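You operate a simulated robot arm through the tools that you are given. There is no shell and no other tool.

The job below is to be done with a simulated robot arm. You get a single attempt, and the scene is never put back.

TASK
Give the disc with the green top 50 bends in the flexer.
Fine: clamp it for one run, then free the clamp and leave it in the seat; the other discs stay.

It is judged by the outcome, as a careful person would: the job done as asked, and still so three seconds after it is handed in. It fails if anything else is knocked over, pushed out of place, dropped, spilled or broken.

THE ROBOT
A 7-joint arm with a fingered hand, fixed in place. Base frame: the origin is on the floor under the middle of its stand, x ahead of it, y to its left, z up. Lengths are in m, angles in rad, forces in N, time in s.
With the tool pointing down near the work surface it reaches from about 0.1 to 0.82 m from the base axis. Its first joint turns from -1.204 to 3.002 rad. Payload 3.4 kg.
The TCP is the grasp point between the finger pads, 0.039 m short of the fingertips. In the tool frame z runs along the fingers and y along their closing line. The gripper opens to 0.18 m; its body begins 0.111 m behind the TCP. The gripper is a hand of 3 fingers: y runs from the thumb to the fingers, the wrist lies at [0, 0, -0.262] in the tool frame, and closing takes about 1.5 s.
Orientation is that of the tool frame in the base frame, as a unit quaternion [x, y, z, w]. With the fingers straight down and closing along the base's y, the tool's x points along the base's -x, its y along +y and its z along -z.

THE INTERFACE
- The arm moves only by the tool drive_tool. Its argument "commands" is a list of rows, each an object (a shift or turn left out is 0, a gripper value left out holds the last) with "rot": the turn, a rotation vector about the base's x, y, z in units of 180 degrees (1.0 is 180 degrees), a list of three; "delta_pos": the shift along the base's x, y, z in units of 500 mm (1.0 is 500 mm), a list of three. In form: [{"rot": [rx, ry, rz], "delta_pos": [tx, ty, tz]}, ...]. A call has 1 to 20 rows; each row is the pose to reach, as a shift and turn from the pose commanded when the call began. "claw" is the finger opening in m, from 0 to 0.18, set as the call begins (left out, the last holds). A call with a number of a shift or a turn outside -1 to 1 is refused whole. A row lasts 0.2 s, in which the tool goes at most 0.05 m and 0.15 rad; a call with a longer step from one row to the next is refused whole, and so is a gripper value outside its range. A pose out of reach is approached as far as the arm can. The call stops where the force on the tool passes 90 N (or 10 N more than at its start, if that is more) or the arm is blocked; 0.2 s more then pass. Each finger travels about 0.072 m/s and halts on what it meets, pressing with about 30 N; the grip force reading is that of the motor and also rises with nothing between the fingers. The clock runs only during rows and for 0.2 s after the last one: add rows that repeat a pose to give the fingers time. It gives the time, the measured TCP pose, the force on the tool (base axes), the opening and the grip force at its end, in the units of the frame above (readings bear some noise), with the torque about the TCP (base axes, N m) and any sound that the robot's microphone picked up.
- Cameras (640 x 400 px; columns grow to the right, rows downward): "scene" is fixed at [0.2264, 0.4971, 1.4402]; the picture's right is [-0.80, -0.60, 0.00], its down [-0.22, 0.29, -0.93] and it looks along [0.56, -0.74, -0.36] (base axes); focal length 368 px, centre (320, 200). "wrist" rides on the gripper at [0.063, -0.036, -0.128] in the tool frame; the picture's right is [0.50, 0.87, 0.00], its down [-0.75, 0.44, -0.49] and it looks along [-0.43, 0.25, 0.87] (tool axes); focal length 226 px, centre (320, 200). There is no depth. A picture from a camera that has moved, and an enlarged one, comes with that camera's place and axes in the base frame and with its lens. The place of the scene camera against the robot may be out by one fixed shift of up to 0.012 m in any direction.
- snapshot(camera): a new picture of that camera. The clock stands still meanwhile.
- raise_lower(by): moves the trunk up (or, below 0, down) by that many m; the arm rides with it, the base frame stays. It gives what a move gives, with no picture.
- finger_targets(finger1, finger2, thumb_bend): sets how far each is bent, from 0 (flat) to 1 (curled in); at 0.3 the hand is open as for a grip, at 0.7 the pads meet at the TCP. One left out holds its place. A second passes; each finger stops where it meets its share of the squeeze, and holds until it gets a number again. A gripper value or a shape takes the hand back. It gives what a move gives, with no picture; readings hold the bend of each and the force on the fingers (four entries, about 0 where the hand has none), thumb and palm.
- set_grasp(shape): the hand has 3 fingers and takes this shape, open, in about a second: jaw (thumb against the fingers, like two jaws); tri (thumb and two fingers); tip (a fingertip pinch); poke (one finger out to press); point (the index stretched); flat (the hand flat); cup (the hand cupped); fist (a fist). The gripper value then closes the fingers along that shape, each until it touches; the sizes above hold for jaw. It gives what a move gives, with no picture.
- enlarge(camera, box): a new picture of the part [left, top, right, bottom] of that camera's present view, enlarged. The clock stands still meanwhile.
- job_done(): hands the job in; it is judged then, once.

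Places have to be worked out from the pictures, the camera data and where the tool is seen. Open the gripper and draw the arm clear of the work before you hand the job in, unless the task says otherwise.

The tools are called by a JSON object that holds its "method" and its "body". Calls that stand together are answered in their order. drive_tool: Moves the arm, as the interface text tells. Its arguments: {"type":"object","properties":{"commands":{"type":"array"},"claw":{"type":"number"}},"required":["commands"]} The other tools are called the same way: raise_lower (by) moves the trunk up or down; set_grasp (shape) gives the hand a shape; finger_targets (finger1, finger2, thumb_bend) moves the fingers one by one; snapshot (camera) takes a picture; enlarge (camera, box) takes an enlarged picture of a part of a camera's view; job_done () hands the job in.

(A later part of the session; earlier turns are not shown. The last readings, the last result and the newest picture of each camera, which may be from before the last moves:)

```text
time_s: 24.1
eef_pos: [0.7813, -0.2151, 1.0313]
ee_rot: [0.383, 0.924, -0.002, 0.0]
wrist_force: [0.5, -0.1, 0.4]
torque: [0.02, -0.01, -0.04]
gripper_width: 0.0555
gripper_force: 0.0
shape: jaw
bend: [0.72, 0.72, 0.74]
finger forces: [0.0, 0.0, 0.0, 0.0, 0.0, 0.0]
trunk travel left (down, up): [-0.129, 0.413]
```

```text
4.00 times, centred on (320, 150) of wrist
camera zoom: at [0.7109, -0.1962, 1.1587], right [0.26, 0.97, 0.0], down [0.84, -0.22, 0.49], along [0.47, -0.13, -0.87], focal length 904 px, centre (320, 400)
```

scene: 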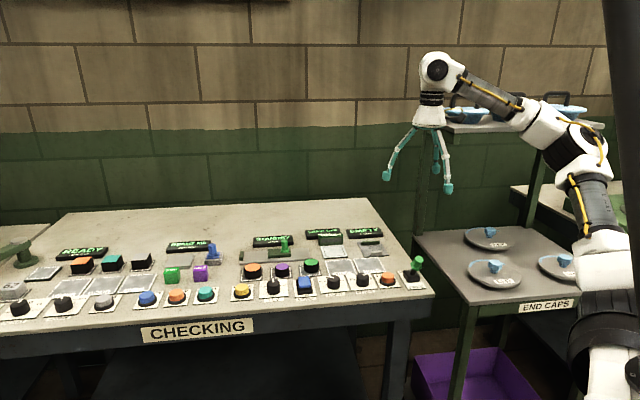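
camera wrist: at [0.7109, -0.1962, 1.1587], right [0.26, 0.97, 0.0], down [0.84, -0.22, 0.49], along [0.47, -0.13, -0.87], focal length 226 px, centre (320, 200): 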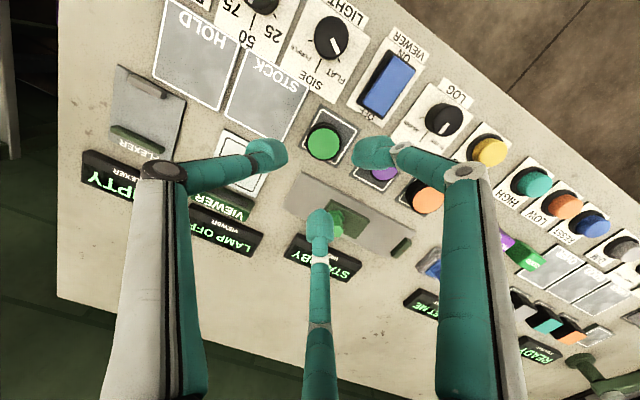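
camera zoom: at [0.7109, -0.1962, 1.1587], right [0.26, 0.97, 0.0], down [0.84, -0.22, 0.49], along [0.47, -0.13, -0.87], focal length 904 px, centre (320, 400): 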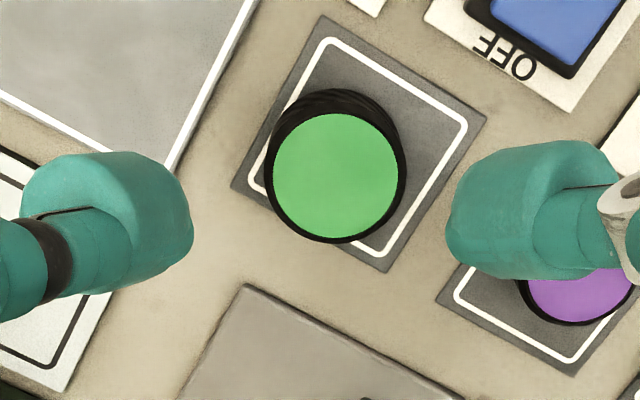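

The disc centre is about 3 mm in +x and 4 mm in +y of the TCP line. I shift by that and descend to just above the disc for a check.

{"method": "drive_tool", "body": {"commands": [{"delta_pos": [0.0054, 0.0082, 0]}, {"delta_pos": [0.0054, 0.0082, -0.05]}, {"delta_pos": [0.0054, 0.0082, -0.1]}, {"delta_pos": [0.0054, 0.0082, -0.14]}, {"delta_pos": [0.0054, 0.0082, -0.17]}, {"delta_pos": [0.0054, 0.0082, -0.17]}]}}

{"method": "snapshot", "body": {"camera": "wrist"}}

{"method": "enlarge", "body": {"camera": "wrist", "box": [250, 110, 390, 210]}}

{"method": "enlarge", "body": {"camera": "scene", "box": [235, 210, 375, 300]}}

```text
time_s: 25.5
eef_pos: [0.7808, -0.2128, 0.9453]
ee_rot: [0.382, 0.924, -0.002, 0.0]
wrist_force: [0.0, 0.2, 0.5]
torque: [0.0, 0.0, 0.02]
gripper_width: 0.0557
gripper_force: 0.2
shape: jaw
bend: [0.72, 0.72, 0.74]
finger forces: [0.0, 0.1, 0.1, 0.0, 0.1, 0.0]
trunk travel left (down, up): [-0.129, 0.413]
```

```text
taken
camera wrist: at [0.7115, -0.192, 1.0736], right [0.26, 0.97, 0.0], down [0.84, -0.22, 0.49], along [0.48, -0.13, -0.87], focal length 226 px, centre (320, 200)
```

wrist: 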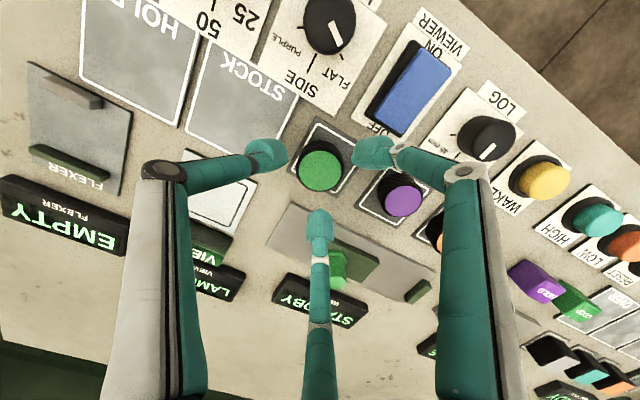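

```text
4.00 times, centred on (320, 160) of wrist
camera zoom: at [0.7115, -0.192, 1.0736], right [0.26, 0.97, 0.0], down [0.84, -0.22, 0.49], along [0.48, -0.13, -0.87], focal length 904 px, centre (320, 360)
```

zoom: 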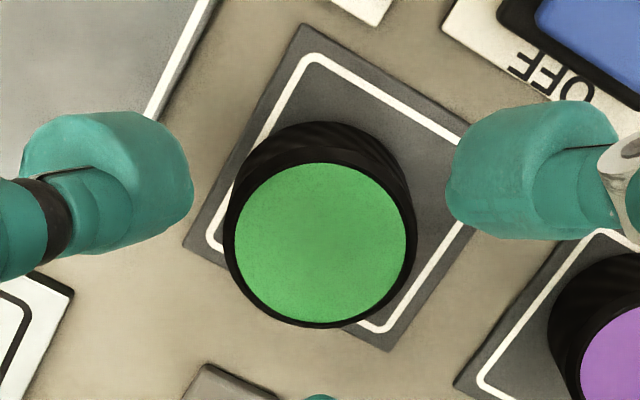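

```text
4.44 times, centred on (305, 255) of scene
camera zoom: at [0.2264, 0.4971, 1.4402], right [-0.8, -0.6, 0.0], down [-0.22, 0.29, -0.93], along [0.56, -0.74, -0.36], focal length 1637 px, centre (387, -44)
```

zoom: 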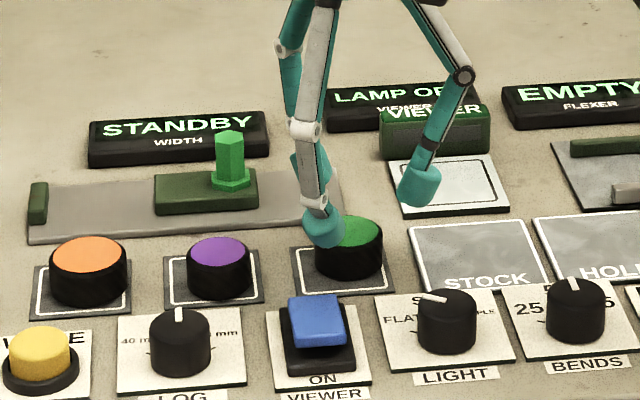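

The disc is centred under the hand within a millimetre. Before lowering, I check the third finger's clearance to the WIDTH slider handle behind it.

{"method": "enlarge", "body": {"camera": "wrist", "box": [250, 190, 410, 300]}}

```text
3.64 times, centred on (330, 245) of wrist
camera zoom: at [0.7115, -0.192, 1.0736], right [0.26, 0.97, 0.0], down [0.84, -0.22, 0.49], along [0.48, -0.13, -0.87], focal length 822 px, centre (284, 36)
```

zoom: 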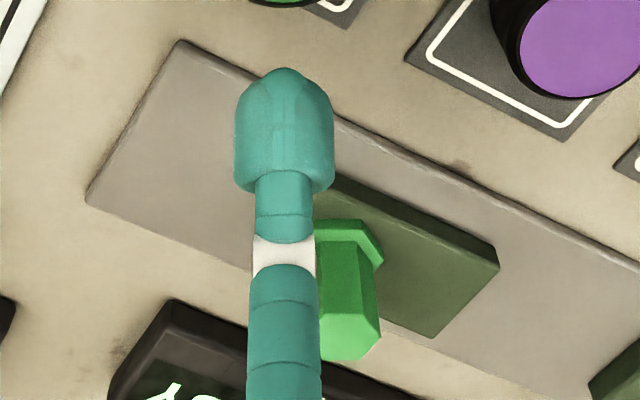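

The slider handle is about 0.11 m from the tool axis, well clear. I narrow slightly to 0.051 m, to stay off the slider plate, and lower to grip height.

{"method": "drive_tool", "body": {"commands": [{"delta_pos": [0, 0, 0]}, {"delta_pos": [0.0007, 0, -0.02]}, {"delta_pos": [0.0014, 0, -0.04]}, {"delta_pos": [0.0014, 0, -0.056]}, {"delta_pos": [0.0014, 0, -0.066]}, {"delta_pos": [0.0014, 0, -0.066]}], "claw": 0.051}}

{"method": "snapshot", "body": {"camera": "wrist"}}

{"method": "enlarge", "body": {"camera": "scene", "box": [235, 210, 375, 300]}}

```text
time_s: 26.9
eef_pos: [0.7817, -0.2118, 0.9125]
ee_rot: [0.383, 0.924, -0.001, 0.0]
wrist_force: [0.0, -0.6, 1.9]
torque: [0.03, -0.01, 0.03]
gripper_width: 0.0514
gripper_force: 0.1
shape: jaw
bend: [0.72, 0.72, 0.74]
finger forces: [0.0, 0.2, 0.0, 0.0, 0.0, 0.0]
trunk travel left (down, up): [-0.129, 0.413]
```

```text
taken
camera wrist: at [0.712, -0.1924, 1.0401], right [0.26, 0.97, 0.0], down [0.84, -0.22, 0.49], along [0.48, -0.13, -0.87], focal length 226 px, centre (320, 200)
```

wrist: 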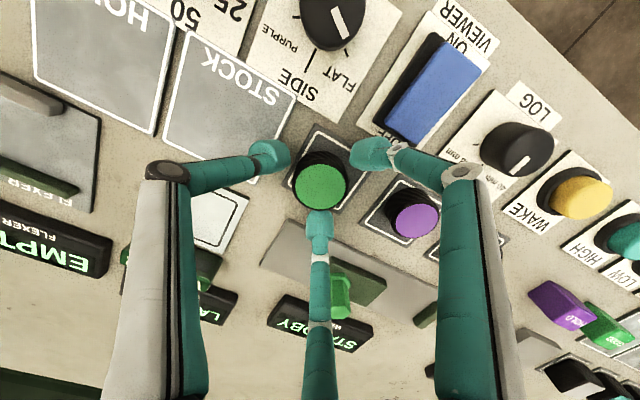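

```text
4.44 times, centred on (305, 255) of scene
camera zoom: at [0.2264, 0.4971, 1.4402], right [-0.8, -0.6, 0.0], down [-0.22, 0.29, -0.93], along [0.56, -0.74, -0.36], focal length 1637 px, centre (387, -44)
```

zoom: 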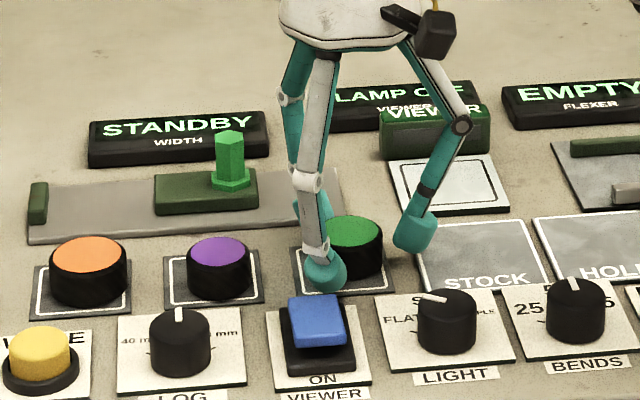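

The fingers straddle the disc with nothing else touched. I close to grip it.

{"method": "drive_tool", "body": {"commands": [{"delta_pos": [0, 0, 0]}, {"delta_pos": [0, 0, 0]}, {"delta_pos": [0, 0, 0]}, {"delta_pos": [0, 0, 0]}, {"delta_pos": [0, 0, 0]}], "claw": 0.03}}

{"method": "snapshot", "body": {"camera": "wrist"}}

```text
time_s: 28.1
eef_pos: [0.7825, -0.2133, 0.9114]
ee_rot: [0.383, 0.924, -0.002, 0.0]
wrist_force: [-0.3, -0.3, -0.3]
torque: [0.0, 0.0, 0.02]
gripper_width: 0.037
gripper_force: 30.2
shape: jaw
bend: [0.72, 0.72, 0.74]
finger forces: [27.2, 27.4, 0.0, 0.0, 27.3, 0.1]
trunk travel left (down, up): [-0.129, 0.413]
```

```text
taken
camera wrist: at [0.712, -0.1923, 1.0402], right [0.26, 0.97, 0.0], down [0.84, -0.22, 0.49], along [0.48, -0.13, -0.87], focal length 226 px, centre (320, 200)
```

wrist: 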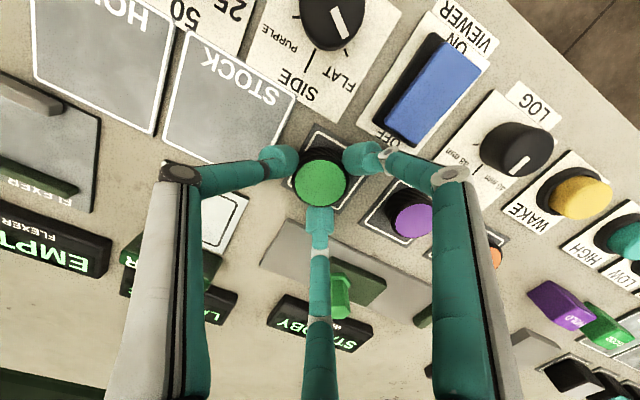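

All three fingers hold the disc at about 27 N. I lift it slowly, straight up, and check it stays in the grip.

{"method": "drive_tool", "body": {"commands": [{"delta_pos": [0, 0, 0.02]}, {"delta_pos": [0, 0, 0.04]}, {"delta_pos": [0, 0, 0.07]}, {"delta_pos": [0, 0, 0.11]}, {"delta_pos": [0, 0, 0.16]}, {"delta_pos": [0, 0, 0.21]}, {"delta_pos": [0, 0, 0.25]}, {"delta_pos": [0, 0, 0.25]}]}}

{"method": "snapshot", "body": {"camera": "wrist"}}

{"method": "enlarge", "body": {"camera": "scene", "box": [235, 150, 375, 300]}}

```text
time_s: 29.9
eef_pos: [0.7821, -0.2123, 1.0368]
ee_rot: [0.382, 0.924, -0.002, 0.0]
wrist_force: [-0.2, -0.4, -0.1]
torque: [-0.02, 0.02, -0.02]
gripper_width: 0.0371
gripper_force: 29.7
shape: jaw
bend: [0.72, 0.72, 0.74]
finger forces: [27.1, 27.3, 0.0, 0.1, 27.2, 0.1]
trunk travel left (down, up): [-0.129, 0.413]
```

```text
taken
camera wrist: at [0.7129, -0.1929, 1.1651], right [0.26, 0.97, 0.0], down [0.84, -0.22, 0.49], along [0.47, -0.13, -0.87], focal length 226 px, centre (320, 200)
```

wrist: 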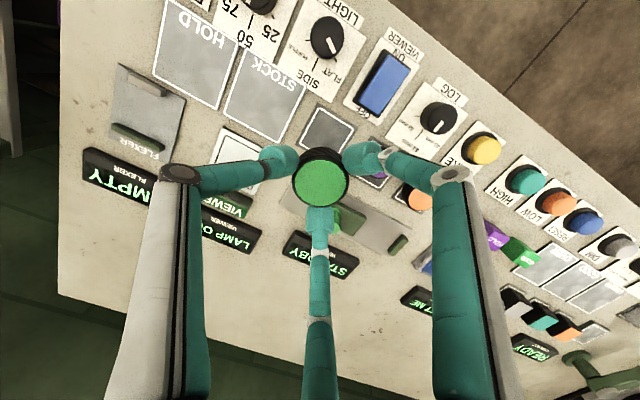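

```text
2.67 times, centred on (305, 225) of scene
camera zoom: at [0.2264, 0.4971, 1.4402], right [-0.8, -0.6, 0.0], down [-0.22, 0.29, -0.93], along [0.56, -0.74, -0.36], focal length 982 px, centre (360, 133)
```

zoom: 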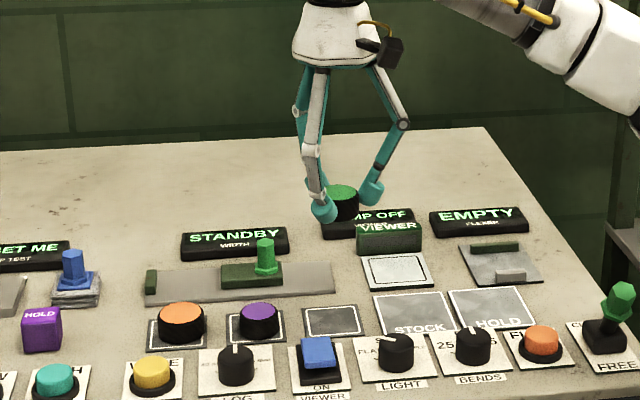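

The disc is held firmly and the other discs are untouched. I carry it at this height over the left... rather, the open right-hand end of the flexer seat, turning the hand 170° on the way so the thumb can go down between the two bars.

{"method": "drive_tool", "body": {"commands": [{"delta_pos": [-0.0107, -0.0225, 0], "rot": [0, 0, 0.0472]}, {"delta_pos": [-0.0214, -0.0451, 0], "rot": [0, 0, 0.0944]}, {"delta_pos": [-0.0321, -0.0676, 0], "rot": [0, 0, 0.1416]}, {"delta_pos": [-0.0428, -0.0902, 0], "rot": [0, 0, 0.1888]}, {"delta_pos": [-0.0535, -0.1127, 0], "rot": [0, 0, 0.236]}, {"delta_pos": [-0.0641, -0.1352, 0], "rot": [0, 0, 0.2832]}, {"delta_pos": [-0.0748, -0.1578, 0], "rot": [0, 0, 0.3304]}, {"delta_pos": [-0.0855, -0.1803, 0], "rot": [0, 0, 0.3776]}, {"delta_pos": [-0.0962, -0.2029, 0], "rot": [0, 0, 0.4248]}, {"delta_pos": [-0.1069, -0.2254, 0], "rot": [0, 0, 0.472]}, {"delta_pos": [-0.1176, -0.2479, 0], "rot": [0, 0, 0.5192]}, {"delta_pos": [-0.1283, -0.2705, 0], "rot": [0, 0, 0.5664]}, {"delta_pos": [-0.139, -0.293, 0], "rot": [0, 0, 0.6136]}, {"delta_pos": [-0.1497, -0.3156, 0], "rot": [0, 0, 0.6608]}, {"delta_pos": [-0.1604, -0.3381, 0], "rot": [0, 0, 0.708]}, {"delta_pos": [-0.171, -0.3606, 0], "rot": [0, 0, 0.7552]}, {"delta_pos": [-0.1817, -0.3832, 0], "rot": [0, 0, 0.8024]}, {"delta_pos": [-0.1924, -0.4057, 0], "rot": [0, 0, 0.8496]}, {"delta_pos": [-0.2031, -0.4283, 0], "rot": [0, 0, 0.8968]}, {"delta_pos": [-0.2138, -0.4508, 0], "rot": [0, 0, 0.944]}]}}

{"method": "snapshot", "body": {"camera": "wrist"}}

{"method": "snapshot", "body": {"camera": "scene"}}

```text
time_s: 34.1
eef_pos: [0.6273, -0.37, 1.0159]
ee_rot: [0.884, -0.467, 0.001, -0.003]
wrist_force: [-0.2, 0.1, -0.1]
torque: [0.02, 0.03, 0.0]
gripper_width: 0.0371
gripper_force: 30.2
shape: jaw
bend: [0.72, 0.72, 0.74]
finger forces: [27.2, 27.4, 0.0, 0.1, 27.4, 0.0]
out of reach, approached as far as the arm can: row 19, 20
trunk travel left (down, up): [-0.129, 0.413]
```

```text
taken
camera wrist: at [0.6915, -0.4006, 1.1442], right [-0.43, -0.9, -0.01], down [-0.79, 0.38, 0.49], along [-0.44, 0.22, -0.87], focal length 226 px, centre (320, 200)
```

wrist: 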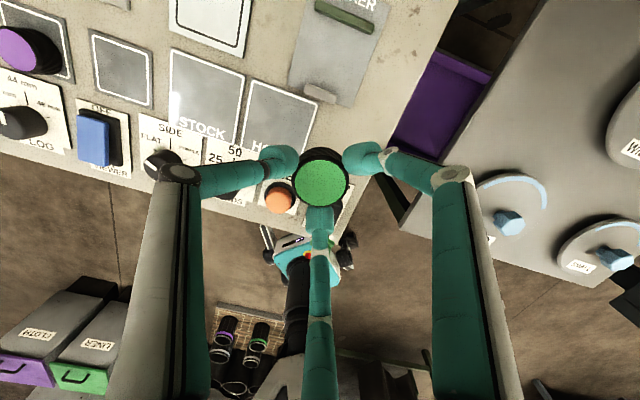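

```text
taken
```

scene: 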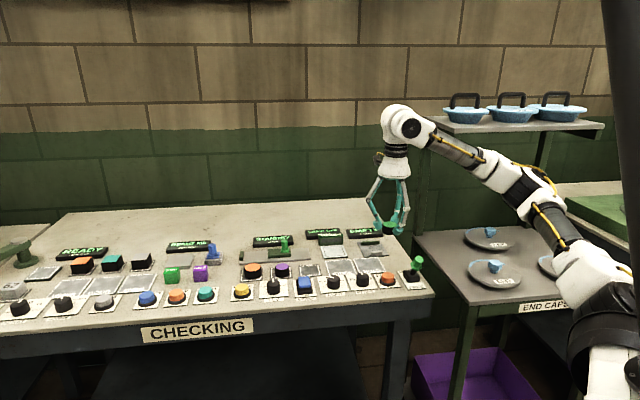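

The last turn angle ran out of wrist travel, so the arm pulled back; nothing was touched and the disc is still held. The hand is three-fold symmetric, so I turn back 120° to an equivalent finger arrangement while rising and going to the seat end.

{"method": "drive_tool", "body": {"commands": [{"delta_pos": [0, 0, 0.02], "rot": [0, 0, -0.0444]}, {"delta_pos": [0, 0, 0.042], "rot": [0, 0, -0.0888]}, {"delta_pos": [0, 0, 0.042], "rot": [0, 0, -0.1332]}, {"delta_pos": [0.008, -0.0113, 0.042], "rot": [0, 0, -0.1776]}, {"delta_pos": [0.016, -0.0226, 0.042], "rot": [0, 0, -0.222]}, {"delta_pos": [0.024, -0.0339, 0.042], "rot": [0, 0, -0.2664]}, {"delta_pos": [0.032, -0.0451, 0.042], "rot": [0, 0, -0.3108]}, {"delta_pos": [0.04, -0.0564, 0.042], "rot": [0, 0, -0.3552]}, {"delta_pos": [0.048, -0.0677, 0.042], "rot": [0, 0, -0.3996]}, {"delta_pos": [0.056, -0.079, 0.042], "rot": [0, 0, -0.444]}, {"delta_pos": [0.064, -0.0903, 0.042], "rot": [0, 0, -0.4884]}, {"delta_pos": [0.072, -0.1015, 0.042], "rot": [0, 0, -0.5328]}, {"delta_pos": [0.08, -0.1128, 0.042], "rot": [0, 0, -0.5772]}, {"delta_pos": [0.088, -0.1241, 0.042], "rot": [0, 0, -0.6216]}, {"delta_pos": [0.096, -0.1354, 0.042], "rot": [0, 0, -0.663]}, {"delta_pos": [0.096, -0.1354, 0.042], "rot": [0, 0, -0.663]}]}}

{"method": "snapshot", "body": {"camera": "wrist"}}

{"method": "enlarge", "body": {"camera": "scene", "box": [300, 140, 460, 310]}}

```text
time_s: 37.5
eef_pos: [0.6768, -0.4389, 1.0371]
ee_rot: [-0.048, 0.999, -0.001, 0.001]
wrist_force: [0.0, -0.4, -0.8]
torque: [0.01, 0.04, 0.01]
gripper_width: 0.0374
gripper_force: 30.2
shape: jaw
bend: [0.72, 0.72, 0.74]
finger forces: [27.2, 27.4, 0.1, 0.0, 27.2, 0.0]
trunk travel left (down, up): [-0.129, 0.413]
```

```text
taken
camera wrist: at [0.6171, -0.4793, 1.1647], right [-0.58, 0.81, 0.0], down [0.71, 0.51, 0.49], along [0.4, 0.28, -0.87], focal length 226 px, centre (320, 200)
```

wrist: 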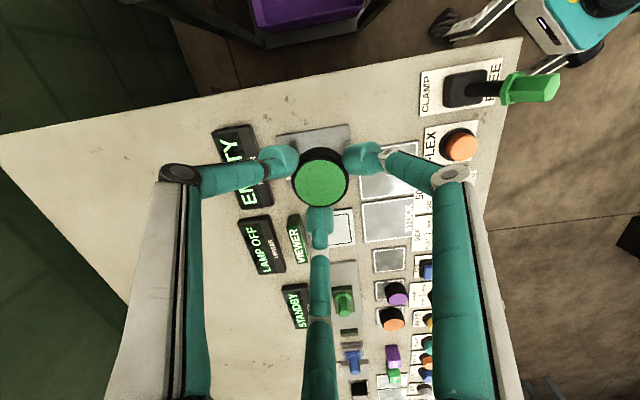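

```text
2.35 times, centred on (380, 225) of scene
camera zoom: at [0.2264, 0.4971, 1.4402], right [-0.8, -0.6, 0.0], down [-0.22, 0.29, -0.93], along [0.56, -0.74, -0.36], focal length 867 px, centre (179, 141)
```

zoom: 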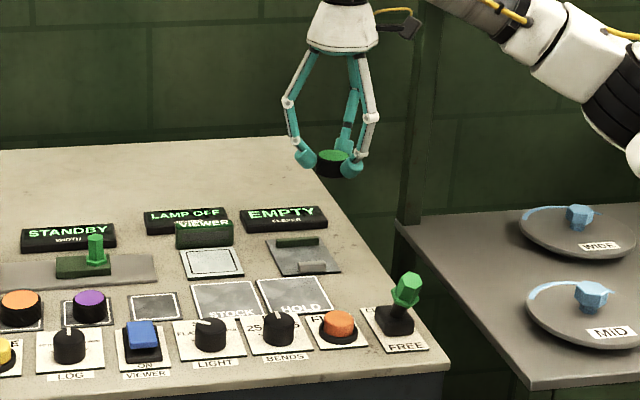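

The disc is over the seat's right end. I enlarge the wrist view to verify the plate edges and bars against the hand before lowering.

{"method": "enlarge", "body": {"camera": "wrist", "box": [240, 100, 400, 220]}}

```text
3.33 times, centred on (320, 160) of wrist
camera zoom: at [0.6171, -0.4793, 1.1647], right [-0.58, 0.81, 0.0], down [0.71, 0.51, 0.49], along [0.4, 0.28, -0.87], focal length 754 px, centre (320, 333)
```

zoom: 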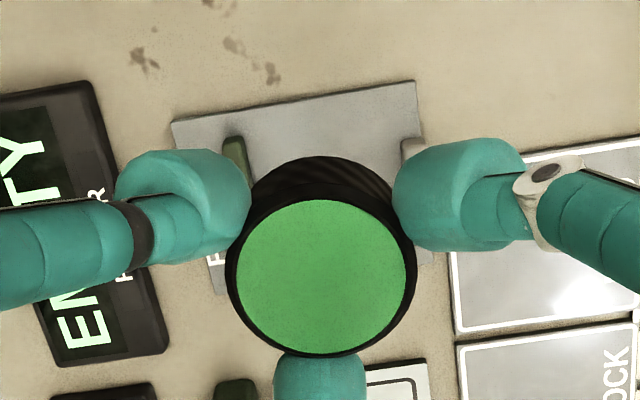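

The plate edge, bars and finger gaps match my estimate, with about 4 mm clearance to each bar end. I shift 1.4 mm in x and y and lower to just above the seat plate.

{"method": "drive_tool", "body": {"commands": [{"delta_pos": [0.0014, 0.0028, -0.03]}, {"delta_pos": [0.0014, 0.0028, -0.07]}, {"delta_pos": [0.0014, 0.0028, -0.11]}, {"delta_pos": [0.0014, 0.0028, -0.15]}, {"delta_pos": [0.0014, 0.0028, -0.18]}, {"delta_pos": [0.0014, 0.0028, -0.21]}, {"delta_pos": [0.0014, 0.0028, -0.23]}, {"delta_pos": [0.0014, 0.0028, -0.23]}]}}

{"method": "enlarge", "body": {"camera": "wrist", "box": [240, 100, 400, 220]}}

{"method": "enlarge", "body": {"camera": "scene", "box": [330, 210, 430, 280]}}

```text
time_s: 39.3
eef_pos: [0.6778, -0.4367, 0.9199]
ee_rot: [-0.049, 0.999, 0.0, 0.002]
wrist_force: [-0.1, 0.5, -0.3]
torque: [-0.01, 0.0, -0.02]
gripper_width: 0.0372
gripper_force: 30.2
shape: jaw
bend: [0.72, 0.72, 0.74]
finger forces: [27.2, 27.4, 0.1, 0.0, 27.3, 0.0]
trunk travel left (down, up): [-0.129, 0.413]
```

```text
3.33 times, centred on (320, 160) of wrist
camera zoom: at [0.6175, -0.4771, 1.048], right [-0.58, 0.81, 0.0], down [0.71, 0.51, 0.49], along [0.4, 0.29, -0.87], focal length 754 px, centre (320, 333)
```

zoom: 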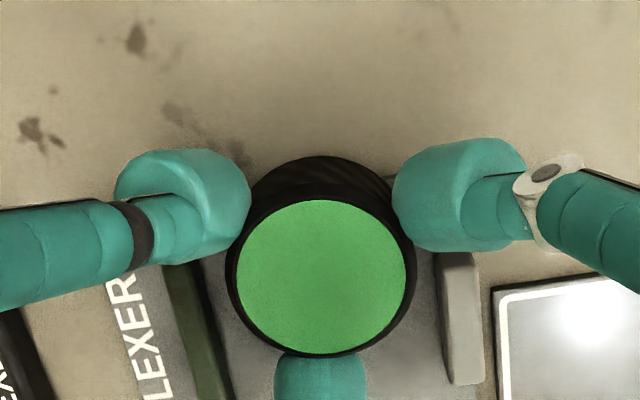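

```text
5.71 times, centred on (380, 245) of scene
camera zoom: at [0.2264, 0.4971, 1.4402], right [-0.8, -0.6, 0.0], down [-0.22, 0.29, -0.93], along [0.56, -0.74, -0.36], focal length 2105 px, centre (-23, -57)
```

zoom: 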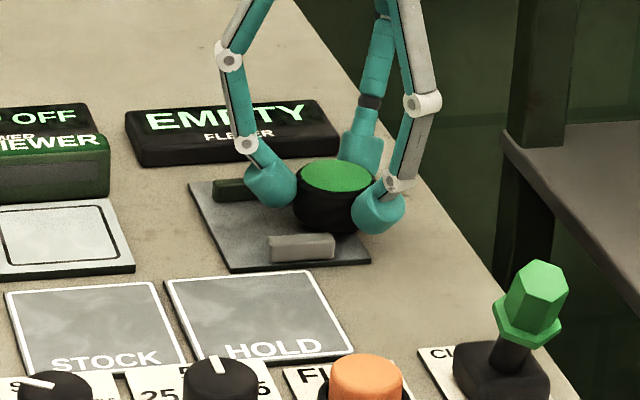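

Both bar ends clear the fingertips. I lower the last 7 mm in small steps and watch the force.

{"method": "drive_tool", "body": {"commands": [{"delta_pos": [0, 0, -0.004]}, {"delta_pos": [0, 0, -0.008]}, {"delta_pos": [0, 0, -0.012]}, {"delta_pos": [0, 0, -0.012]}]}}

```text
time_s: 40.3
eef_pos: [0.6776, -0.4358, 0.9143]
ee_rot: [-0.048, 0.999, -0.001, 0.001]
wrist_force: [-0.5, 0.1, 0.0]
torque: [0.02, 0.02, 0.01]
gripper_width: 0.0371
gripper_force: 30.2
shape: jaw
bend: [0.72, 0.72, 0.74]
finger forces: [27.2, 27.5, 0.1, 0.1, 27.2, 0.0]
trunk travel left (down, up): [-0.129, 0.413]
```

No contact yet at z=0.914. I continue down in half-millimetre steps.

{"method": "drive_tool", "body": {"commands": [{"delta_pos": [0, 0, -0.001]}, {"delta_pos": [0, 0, -0.002]}, {"delta_pos": [0, 0, -0.003]}, {"delta_pos": [0, 0, -0.003]}]}}

```text
time_s: 41.3
eef_pos: [0.6763, -0.4363, 0.913]
ee_rot: [-0.049, 0.999, -0.001, 0.002]
wrist_force: [0.8, 1.2, 1.4]
torque: [0.02, -0.04, 0.04]
gripper_width: 0.0373
gripper_force: 30.5
shape: jaw
bend: [0.72, 0.72, 0.74]
finger forces: [27.1, 27.8, 0.1, 0.0, 27.4, 0.0]
trunk travel left (down, up): [-0.129, 0.413]
```

A slight reading, maybe noise. I go another millimetre.

{"method": "drive_tool", "body": {"commands": [{"delta_pos": [0, 0, -0.001]}, {"delta_pos": [0, 0, -0.002]}, {"delta_pos": [0, 0, -0.002]}]}}

{"method": "enlarge", "body": {"camera": "scene", "box": [350, 225, 410, 265]}}

```text
time_s: 42.1
eef_pos: [0.6759, -0.4363, 0.9135]
ee_rot: [-0.049, 0.999, -0.001, 0.001]
wrist_force: [0.0, -0.6, 5.1]
torque: [0.0, -0.03, 0.0]
gripper_width: 0.0371
gripper_force: 29.9
shape: jaw
bend: [0.72, 0.72, 0.74]
finger forces: [27.6, 27.9, 0.1, 0.1, 28.0, 0.0]
trunk travel left (down, up): [-0.129, 0.413]
```

```text
10.00 times, centred on (380, 245) of scene
camera zoom: at [0.2264, 0.4971, 1.4402], right [-0.8, -0.6, 0.0], down [-0.22, 0.29, -0.93], along [0.56, -0.74, -0.36], focal length 3684 px, centre (-280, -250)
```

zoom: 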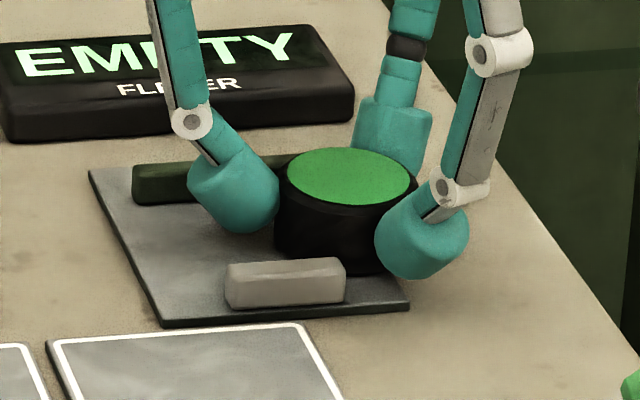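

The upward force of 5 N shows the disc is resting on the plate. I open the fingers gently to 0.056 m to release it.

{"method": "drive_tool", "body": {"commands": [{"delta_pos": [0, 0, 0.001]}, {"delta_pos": [0, 0, 0.001]}, {"delta_pos": [0, 0, 0.001]}, {"delta_pos": [0, 0, 0.001]}], "claw": 0.056}}

{"method": "enlarge", "body": {"camera": "scene", "box": [350, 225, 410, 265]}}

{"method": "enlarge", "body": {"camera": "wrist", "box": [240, 100, 400, 220]}}

```text
time_s: 43.1
eef_pos: [0.6773, -0.4371, 0.9127]
ee_rot: [-0.049, 0.999, -0.001, 0.0]
wrist_force: [-0.5, -0.5, -0.4]
torque: [-0.02, -0.02, -0.07]
gripper_width: 0.0556
gripper_force: 0.1
shape: jaw
bend: [0.72, 0.72, 0.74]
finger forces: [0.0, 0.0, 0.0, 0.0, 0.1, 0.0]
trunk travel left (down, up): [-0.129, 0.413]
```

```text
10.00 times, centred on (380, 245) of scene
camera zoom: at [0.2264, 0.4971, 1.4402], right [-0.8, -0.6, 0.0], down [-0.22, 0.29, -0.93], along [0.56, -0.74, -0.36], focal length 3684 px, centre (-280, -250)
```

zoom: 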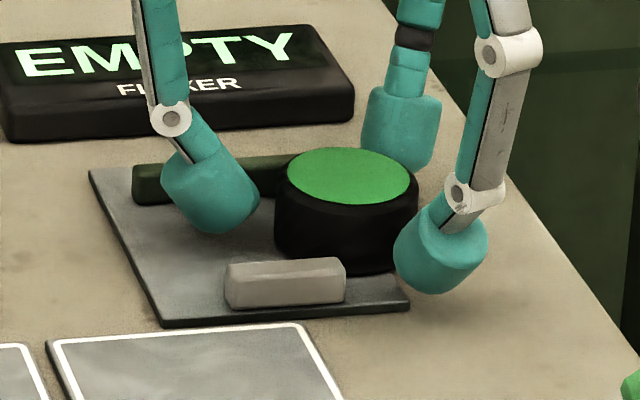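

```text
3.33 times, centred on (320, 160) of wrist
camera zoom: at [0.6178, -0.4781, 1.0403], right [-0.58, 0.81, 0.0], down [0.71, 0.51, 0.49], along [0.4, 0.29, -0.87], focal length 754 px, centre (320, 333)
```

zoom: 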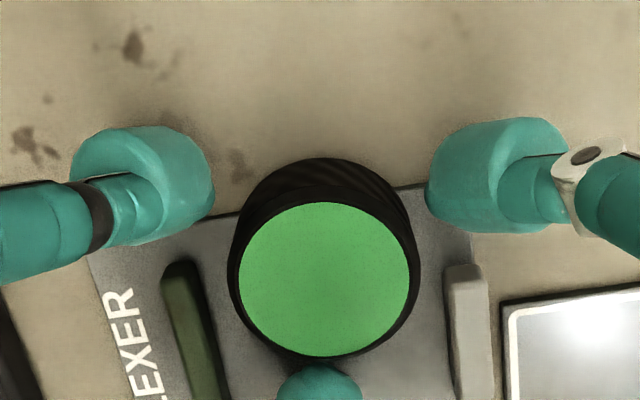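

The disc stands flat on the plate, free of the fingers. I lift straight up, then move to the right of it and turn the hand so that two closed fingertips side by side can push it in along the seat.

{"method": "drive_tool", "body": {"commands": [{"delta_pos": [0, 0, 0.03]}, {"delta_pos": [0, 0, 0.07]}, {"delta_pos": [0, 0, 0.12]}, {"delta_pos": [0, 0, 0.17]}, {"delta_pos": [-0.01, -0.01, 0.17], "rot": [0, 0, -0.04]}, {"delta_pos": [-0.025, -0.025, 0.17], "rot": [0, 0, -0.08]}, {"delta_pos": [-0.04, -0.04, 0.17], "rot": [0, 0, -0.12]}, {"delta_pos": [-0.055, -0.055, 0.17], "rot": [0, 0, -0.16]}, {"delta_pos": [-0.07, -0.07, 0.17], "rot": [0, 0, -0.2]}, {"delta_pos": [-0.082, -0.0816, 0.17], "rot": [0, 0, -0.24]}, {"delta_pos": [-0.082, -0.0816, 0.17], "rot": [0, 0, -0.278]}, {"delta_pos": [-0.082, -0.0816, 0.17], "rot": [0, 0, -0.278]}]}}

{"method": "drive_tool", "body": {"commands": [{"delta_pos": [0, 0, 0]}, {"delta_pos": [0, 0, 0]}, {"delta_pos": [0, 0, 0]}, {"delta_pos": [0, 0, 0]}, {"delta_pos": [0, 0, 0]}], "claw": 0.008}}

{"method": "snapshot", "body": {"camera": "wrist"}}

{"method": "enlarge", "body": {"camera": "scene", "box": [330, 170, 450, 270]}}

```text
time_s: 45.7
eef_pos: [0.6367, -0.4767, 0.9978]
ee_rot: [0.379, 0.925, -0.002, 0.0]
wrist_force: [0.0, -1.0, 0.7]
torque: [0.0, -0.01, 0.0]
gripper_width: 0.0556
gripper_force: 0.1
shape: jaw
bend: [0.72, 0.72, 0.74]
finger forces: [0.0, 0.0, 0.1, 0.1, 0.1, 0.0]
trunk travel left (down, up): [-0.129, 0.413]
```

```text
time_s: 46.9
eef_pos: [0.6358, -0.4771, 0.9973]
ee_rot: [0.378, 0.926, -0.002, -0.001]
wrist_force: [0.3, 1.0, 0.1]
torque: [0.01, -0.01, 0.03]
gripper_width: 0.0084
gripper_force: 0.0
shape: jaw
bend: [0.71, 0.71, 0.71]
finger forces: [0.1, 0.0, 0.0, 0.0, 0.0, 0.1]
trunk travel left (down, up): [-0.129, 0.413]
```

```text
taken
camera wrist: at [0.5663, -0.4583, 1.1258], right [0.25, 0.97, 0.0], down [0.84, -0.21, 0.49], along [0.48, -0.13, -0.87], focal length 226 px, centre (320, 200)
```

wrist: 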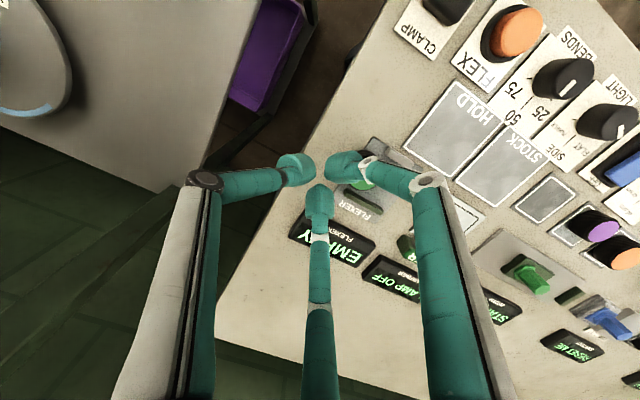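

```text
4.00 times, centred on (390, 220) of scene
camera zoom: at [0.2264, 0.4971, 1.4402], right [-0.8, -0.6, 0.0], down [-0.22, 0.29, -0.93], along [0.56, -0.74, -0.36], focal length 1474 px, centre (40, 120)
```

zoom: 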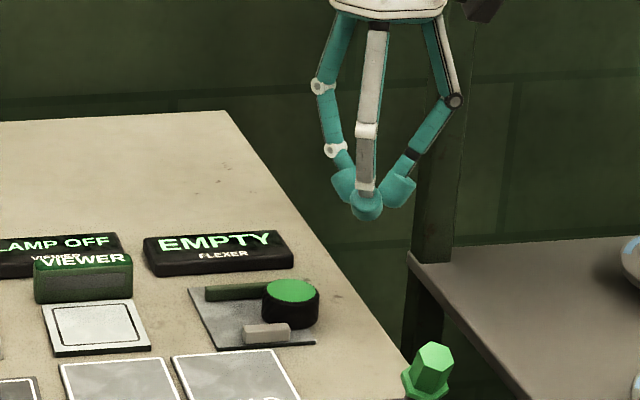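

The closed tips are lined up with the disc along the seat direction, just off its right side. I lower to pushing height, tips about 3 mm above the plate level.

{"method": "drive_tool", "body": {"commands": [{"delta_pos": [0, 0, -0.05]}, {"delta_pos": [0, 0, -0.1]}, {"delta_pos": [0, 0, -0.14]}, {"delta_pos": [0, 0, -0.166]}, {"delta_pos": [0, 0, -0.166]}]}}

{"method": "enlarge", "body": {"camera": "wrist", "box": [240, 90, 440, 240]}}

{"method": "enlarge", "body": {"camera": "scene", "box": [350, 215, 420, 265]}}

```text
time_s: 48.1
eef_pos: [0.6372, -0.4776, 0.9137]
ee_rot: [0.378, 0.926, -0.002, 0.0]
wrist_force: [0.0, 0.6, -0.2]
torque: [0.02, 0.01, 0.01]
gripper_width: 0.0084
gripper_force: 0.0
shape: jaw
bend: [0.71, 0.71, 0.71]
finger forces: [0.0, 0.0, 0.0, 0.1, 0.0, 0.0]
trunk travel left (down, up): [-0.129, 0.413]
```

```text
2.67 times, centred on (340, 165) of wrist
camera zoom: at [0.5665, -0.4584, 1.0419], right [0.25, 0.97, 0.0], down [0.84, -0.21, 0.49], along [0.48, -0.13, -0.87], focal length 603 px, centre (267, 293)
```

zoom: 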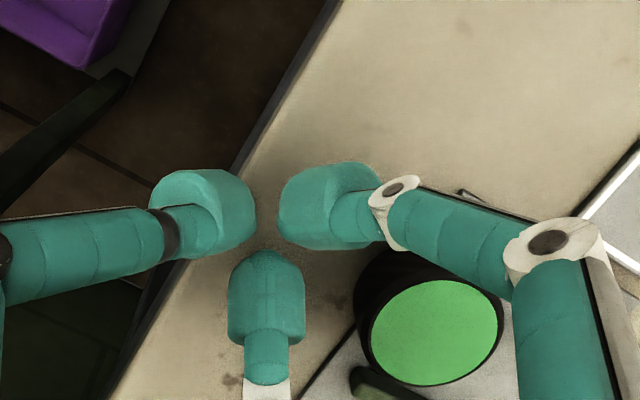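

```text
8.00 times, centred on (385, 240) of scene
camera zoom: at [0.2264, 0.4971, 1.4402], right [-0.8, -0.6, 0.0], down [-0.22, 0.29, -0.93], along [0.56, -0.74, -0.36], focal length 2947 px, centre (-200, -120)
```

zoom: 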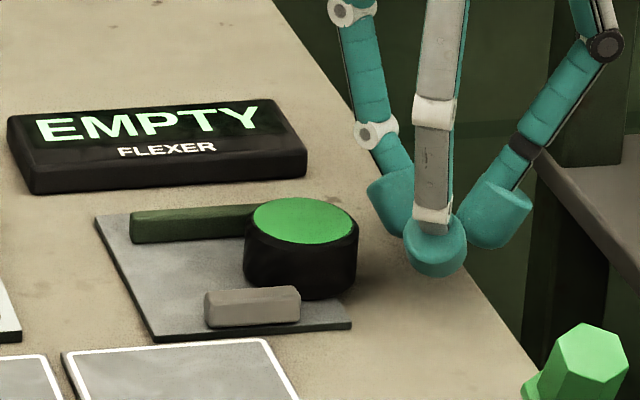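

The tips line up with the disc's right side. I push it slowly along the seat in the +x,+y diagonal, first about 0.037 m of travel.

{"method": "drive_tool", "body": {"commands": [{"delta_pos": [0.01, 0.01, 0]}, {"delta_pos": [0.02, 0.02, 0]}, {"delta_pos": [0.027, 0.027, 0]}, {"delta_pos": [0.034, 0.034, 0]}, {"delta_pos": [0.04, 0.04, 0]}, {"delta_pos": [0.046, 0.046, 0]}, {"delta_pos": [0.05, 0.05, 0]}, {"delta_pos": [0.0526, 0.0526, 0]}, {"delta_pos": [0.0526, 0.0526, 0]}]}}

{"method": "enlarge", "body": {"camera": "wrist", "box": [240, 90, 440, 240]}}

{"method": "enlarge", "body": {"camera": "scene", "box": [350, 215, 420, 265]}}

```text
time_s: 50.1
eef_pos: [0.6619, -0.4506, 0.9156]
ee_rot: [0.378, 0.926, -0.002, 0.0]
wrist_force: [-1.1, -0.6, 0.3]
torque: [0.0, -0.02, 0.0]
gripper_width: 0.0081
gripper_force: 0.0
shape: jaw
bend: [0.71, 0.71, 0.71]
finger forces: [0.2, 0.2, 0.0, 0.0, 0.0, 0.1]
trunk travel left (down, up): [-0.129, 0.413]
```

```text
2.67 times, centred on (340, 165) of wrist
camera zoom: at [0.5924, -0.4317, 1.043], right [0.25, 0.97, 0.0], down [0.84, -0.21, 0.49], along [0.48, -0.13, -0.87], focal length 603 px, centre (267, 293)
```

zoom: 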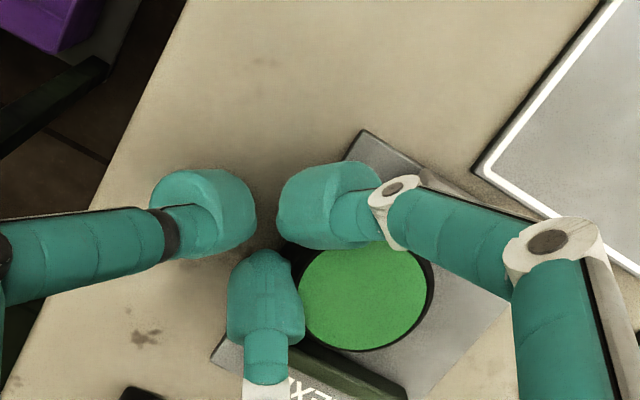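

```text
8.00 times, centred on (385, 240) of scene
camera zoom: at [0.2264, 0.4971, 1.4402], right [-0.8, -0.6, 0.0], down [-0.22, 0.29, -0.93], along [0.56, -0.74, -0.36], focal length 2947 px, centre (-200, -120)
```

zoom: 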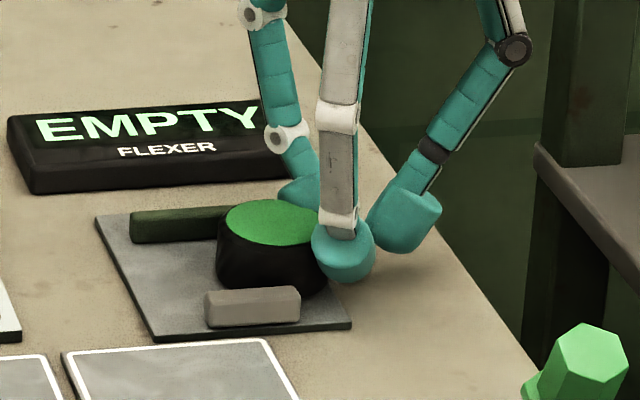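

The disc is sliding in between the bars. I continue the last 9 mm.

{"method": "drive_tool", "body": {"commands": [{"delta_pos": [0.004, 0.004, 0]}, {"delta_pos": [0.008, 0.008, 0]}, {"delta_pos": [0.012, 0.012, 0]}, {"delta_pos": [0.012, 0.012, 0]}]}}

{"method": "enlarge", "body": {"camera": "wrist", "box": [240, 90, 440, 240]}}

{"method": "enlarge", "body": {"camera": "scene", "box": [350, 215, 420, 265]}}

```text
time_s: 51.1
eef_pos: [0.67, -0.4448, 0.9141]
ee_rot: [0.377, 0.926, -0.002, 0.0]
wrist_force: [0.7, 0.2, 0.1]
torque: [0.03, 0.03, 0.01]
gripper_width: 0.0083
gripper_force: 0.0
shape: jaw
bend: [0.71, 0.71, 0.71]
finger forces: [0.2, 0.1, 0.0, 0.1, 0.0, 0.1]
trunk travel left (down, up): [-0.129, 0.413]
```

```text
2.67 times, centred on (340, 165) of wrist
camera zoom: at [0.5987, -0.4257, 1.0429], right [0.25, 0.97, 0.0], down [0.84, -0.21, 0.49], along [0.48, -0.13, -0.87], focal length 603 px, centre (267, 293)
```

zoom: 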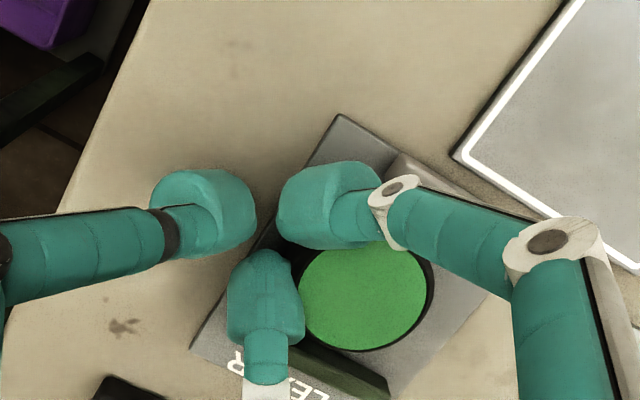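

```text
8.00 times, centred on (385, 240) of scene
camera zoom: at [0.2264, 0.4971, 1.4402], right [-0.8, -0.6, 0.0], down [-0.22, 0.29, -0.93], along [0.56, -0.74, -0.36], focal length 2947 px, centre (-200, -120)
```

zoom: 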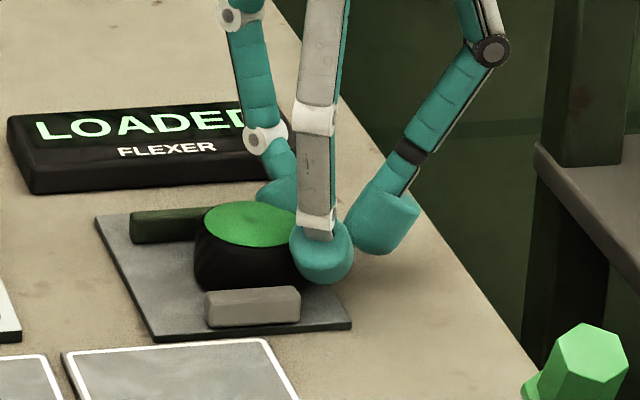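

The display now reads LOADED. I back the fingers away along the same line, then rise and look at how the disc sits.

{"method": "drive_tool", "body": {"commands": [{"delta_pos": [-0.02, -0.02, 0]}, {"delta_pos": [-0.045, -0.045, 0]}, {"delta_pos": [-0.045, -0.045, 0.06]}, {"delta_pos": [-0.045, -0.045, 0.13]}, {"delta_pos": [-0.045, -0.045, 0.2]}, {"delta_pos": [-0.045, -0.045, 0.22]}, {"delta_pos": [-0.045, -0.045, 0.22]}]}}

{"method": "snapshot", "body": {"camera": "wrist"}}

{"method": "enlarge", "body": {"camera": "scene", "box": [350, 215, 420, 265]}}

```text
time_s: 52.7
eef_pos: [0.6448, -0.4684, 1.0248]
ee_rot: [0.379, 0.925, 0.0, 0.0]
wrist_force: [0.0, 0.0, -0.2]
torque: [0.03, -0.02, -0.01]
gripper_width: 0.0082
gripper_force: 0.1
shape: jaw
bend: [0.71, 0.71, 0.71]
finger forces: [0.1, 0.1, 0.1, 0.1, 0.1, 0.0]
trunk travel left (down, up): [-0.129, 0.413]
```

```text
taken
camera wrist: at [0.5748, -0.4486, 1.1537], right [0.25, 0.97, 0.0], down [0.84, -0.22, 0.49], along [0.48, -0.13, -0.87], focal length 226 px, centre (320, 200)
```

wrist: 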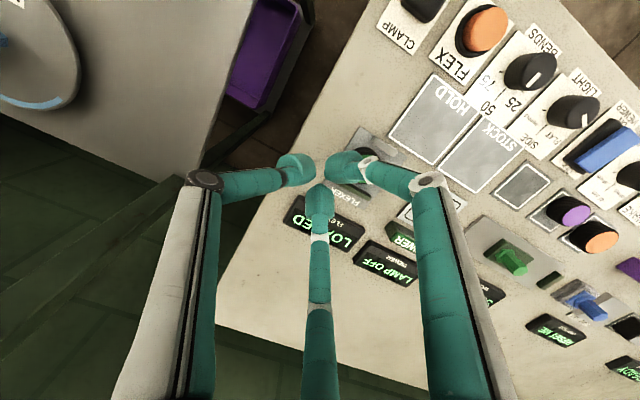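

```text
8.00 times, centred on (385, 240) of scene
camera zoom: at [0.2264, 0.4971, 1.4402], right [-0.8, -0.6, 0.0], down [-0.22, 0.29, -0.93], along [0.56, -0.74, -0.36], focal length 2947 px, centre (-200, -120)
```

zoom: 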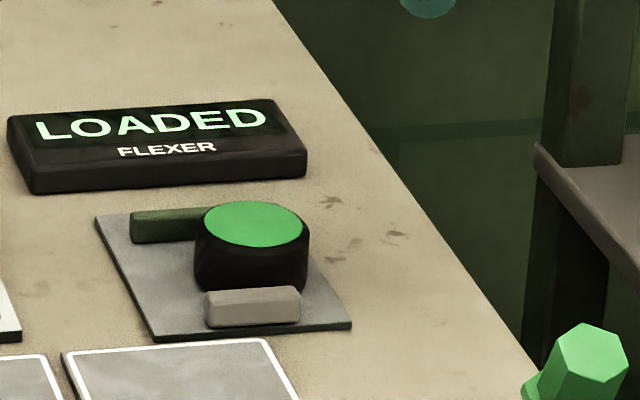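

The disc sits flat, but by both cameras it is about 9 mm short of the middle of the bars. I close the tips fully (narrower), go back down on the same line, and will push that bit further.

{"method": "drive_tool", "body": {"commands": [{"delta_pos": [0, 0, -0.05]}, {"delta_pos": [0, 0, -0.1]}, {"delta_pos": [0, 0, -0.15]}, {"delta_pos": [0, 0, -0.19]}, {"delta_pos": [0, 0, -0.221]}, {"delta_pos": [0, 0, -0.221]}], "claw": 0.0}}

{"method": "enlarge", "body": {"camera": "wrist", "box": [240, 90, 440, 240]}}

```text
time_s: 54.1
eef_pos: [0.6456, -0.4673, 0.9149]
ee_rot: [0.378, 0.926, -0.002, 0.001]
wrist_force: [0.3, -0.4, 0.1]
torque: [0.02, 0.01, 0.0]
gripper_width: 0.0
gripper_force: 30.2
shape: jaw
bend: [0.66, 0.66, 0.66]
finger forces: [0.0, 0.0, 0.1, 0.0, 0.1, 0.1]
trunk travel left (down, up): [-0.129, 0.413]
```

```text
2.67 times, centred on (340, 165) of wrist
camera zoom: at [0.5751, -0.4482, 1.0436], right [0.25, 0.97, 0.0], down [0.84, -0.21, 0.49], along [0.48, -0.13, -0.87], focal length 603 px, centre (267, 293)
```

zoom: 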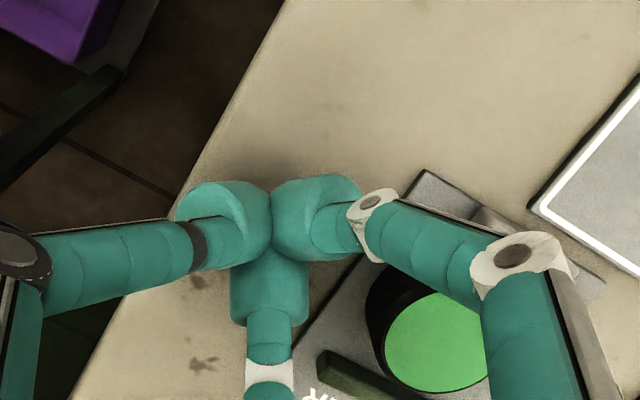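

The tips are together and lined up with the disc. I push forward to about 8 mm past the previous end point.

{"method": "drive_tool", "body": {"commands": [{"delta_pos": [0.012, 0.012, 0]}, {"delta_pos": [0.024, 0.024, 0]}, {"delta_pos": [0.034, 0.034, 0]}, {"delta_pos": [0.042, 0.042, 0]}, {"delta_pos": [0.048, 0.048, 0]}, {"delta_pos": [0.054, 0.054, 0]}, {"delta_pos": [0.058, 0.058, 0]}, {"delta_pos": [0.058, 0.058, 0]}]}}

{"method": "enlarge", "body": {"camera": "wrist", "box": [240, 90, 440, 240]}}

{"method": "enlarge", "body": {"camera": "scene", "box": [350, 215, 420, 265]}}

```text
time_s: 55.9
eef_pos: [0.6746, -0.4383, 0.9148]
ee_rot: [0.378, 0.926, -0.002, 0.0]
wrist_force: [-0.9, 0.1, 0.3]
torque: [0.01, 0.03, 0.01]
gripper_width: 0.0003
gripper_force: 29.9
shape: jaw
bend: [0.66, 0.66, 0.66]
finger forces: [0.1, 0.0, 0.1, 0.0, 0.1, 0.0]
trunk travel left (down, up): [-0.129, 0.413]
```

```text
2.67 times, centred on (340, 165) of wrist
camera zoom: at [0.6045, -0.4198, 1.0423], right [0.25, 0.97, 0.0], down [0.84, -0.21, 0.49], along [0.48, -0.13, -0.87], focal length 603 px, centre (267, 293)
```

zoom: 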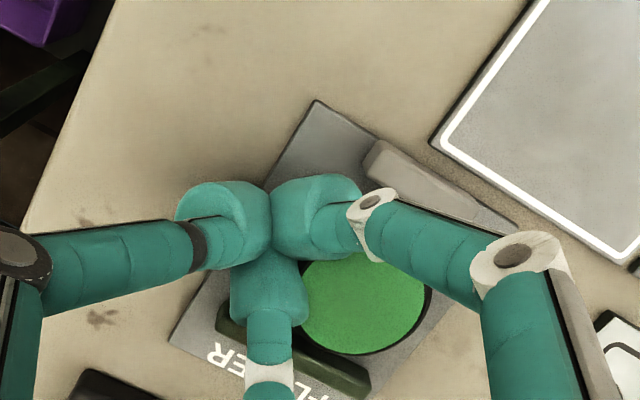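

```text
8.00 times, centred on (385, 240) of scene
camera zoom: at [0.2264, 0.4971, 1.4402], right [-0.8, -0.6, 0.0], down [-0.22, 0.29, -0.93], along [0.56, -0.74, -0.36], focal length 2947 px, centre (-200, -120)
```

zoom: 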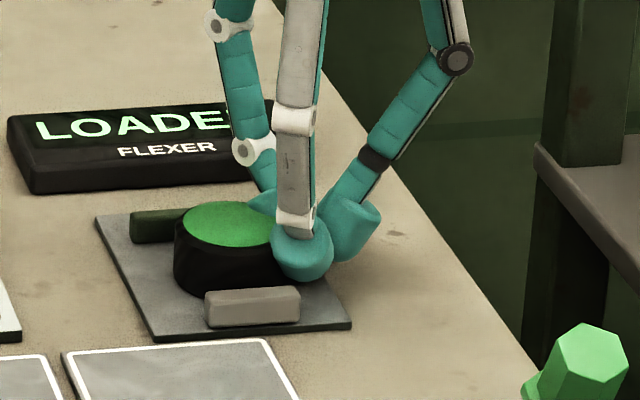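

The disc is now within about 3 mm of the bars' middle and the display still shows LOADED. I back off along the same line and rise clear.

{"method": "drive_tool", "body": {"commands": [{"delta_pos": [-0.02, -0.02, 0]}, {"delta_pos": [-0.045, -0.045, 0]}, {"delta_pos": [-0.06, -0.06, 0.03]}, {"delta_pos": [-0.06, -0.06, 0.1]}, {"delta_pos": [-0.06, -0.06, 0.17]}, {"delta_pos": [-0.06, -0.06, 0.23]}, {"delta_pos": [-0.06, -0.06, 0.23]}]}}

{"method": "enlarge", "body": {"camera": "scene", "box": [350, 215, 440, 300]}}

```text
time_s: 57.5
eef_pos: [0.6427, -0.4677, 1.0288]
ee_rot: [0.378, 0.926, -0.001, 0.0]
wrist_force: [-0.1, 0.5, 0.2]
torque: [0.01, -0.01, -0.01]
gripper_width: 0.0001
gripper_force: 30.1
shape: jaw
bend: [0.66, 0.66, 0.66]
finger forces: [0.1, 0.1, 0.1, 0.0, 0.1, 0.1]
trunk travel left (down, up): [-0.129, 0.413]
```

```text
4.71 times, centred on (395, 258) of scene
camera zoom: at [0.2264, 0.4971, 1.4402], right [-0.8, -0.6, 0.0], down [-0.22, 0.29, -0.93], along [0.56, -0.74, -0.36], focal length 1734 px, centre (-33, -71)
```

zoom: 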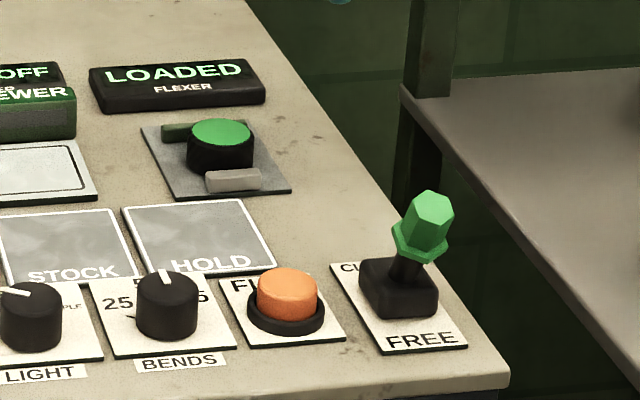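

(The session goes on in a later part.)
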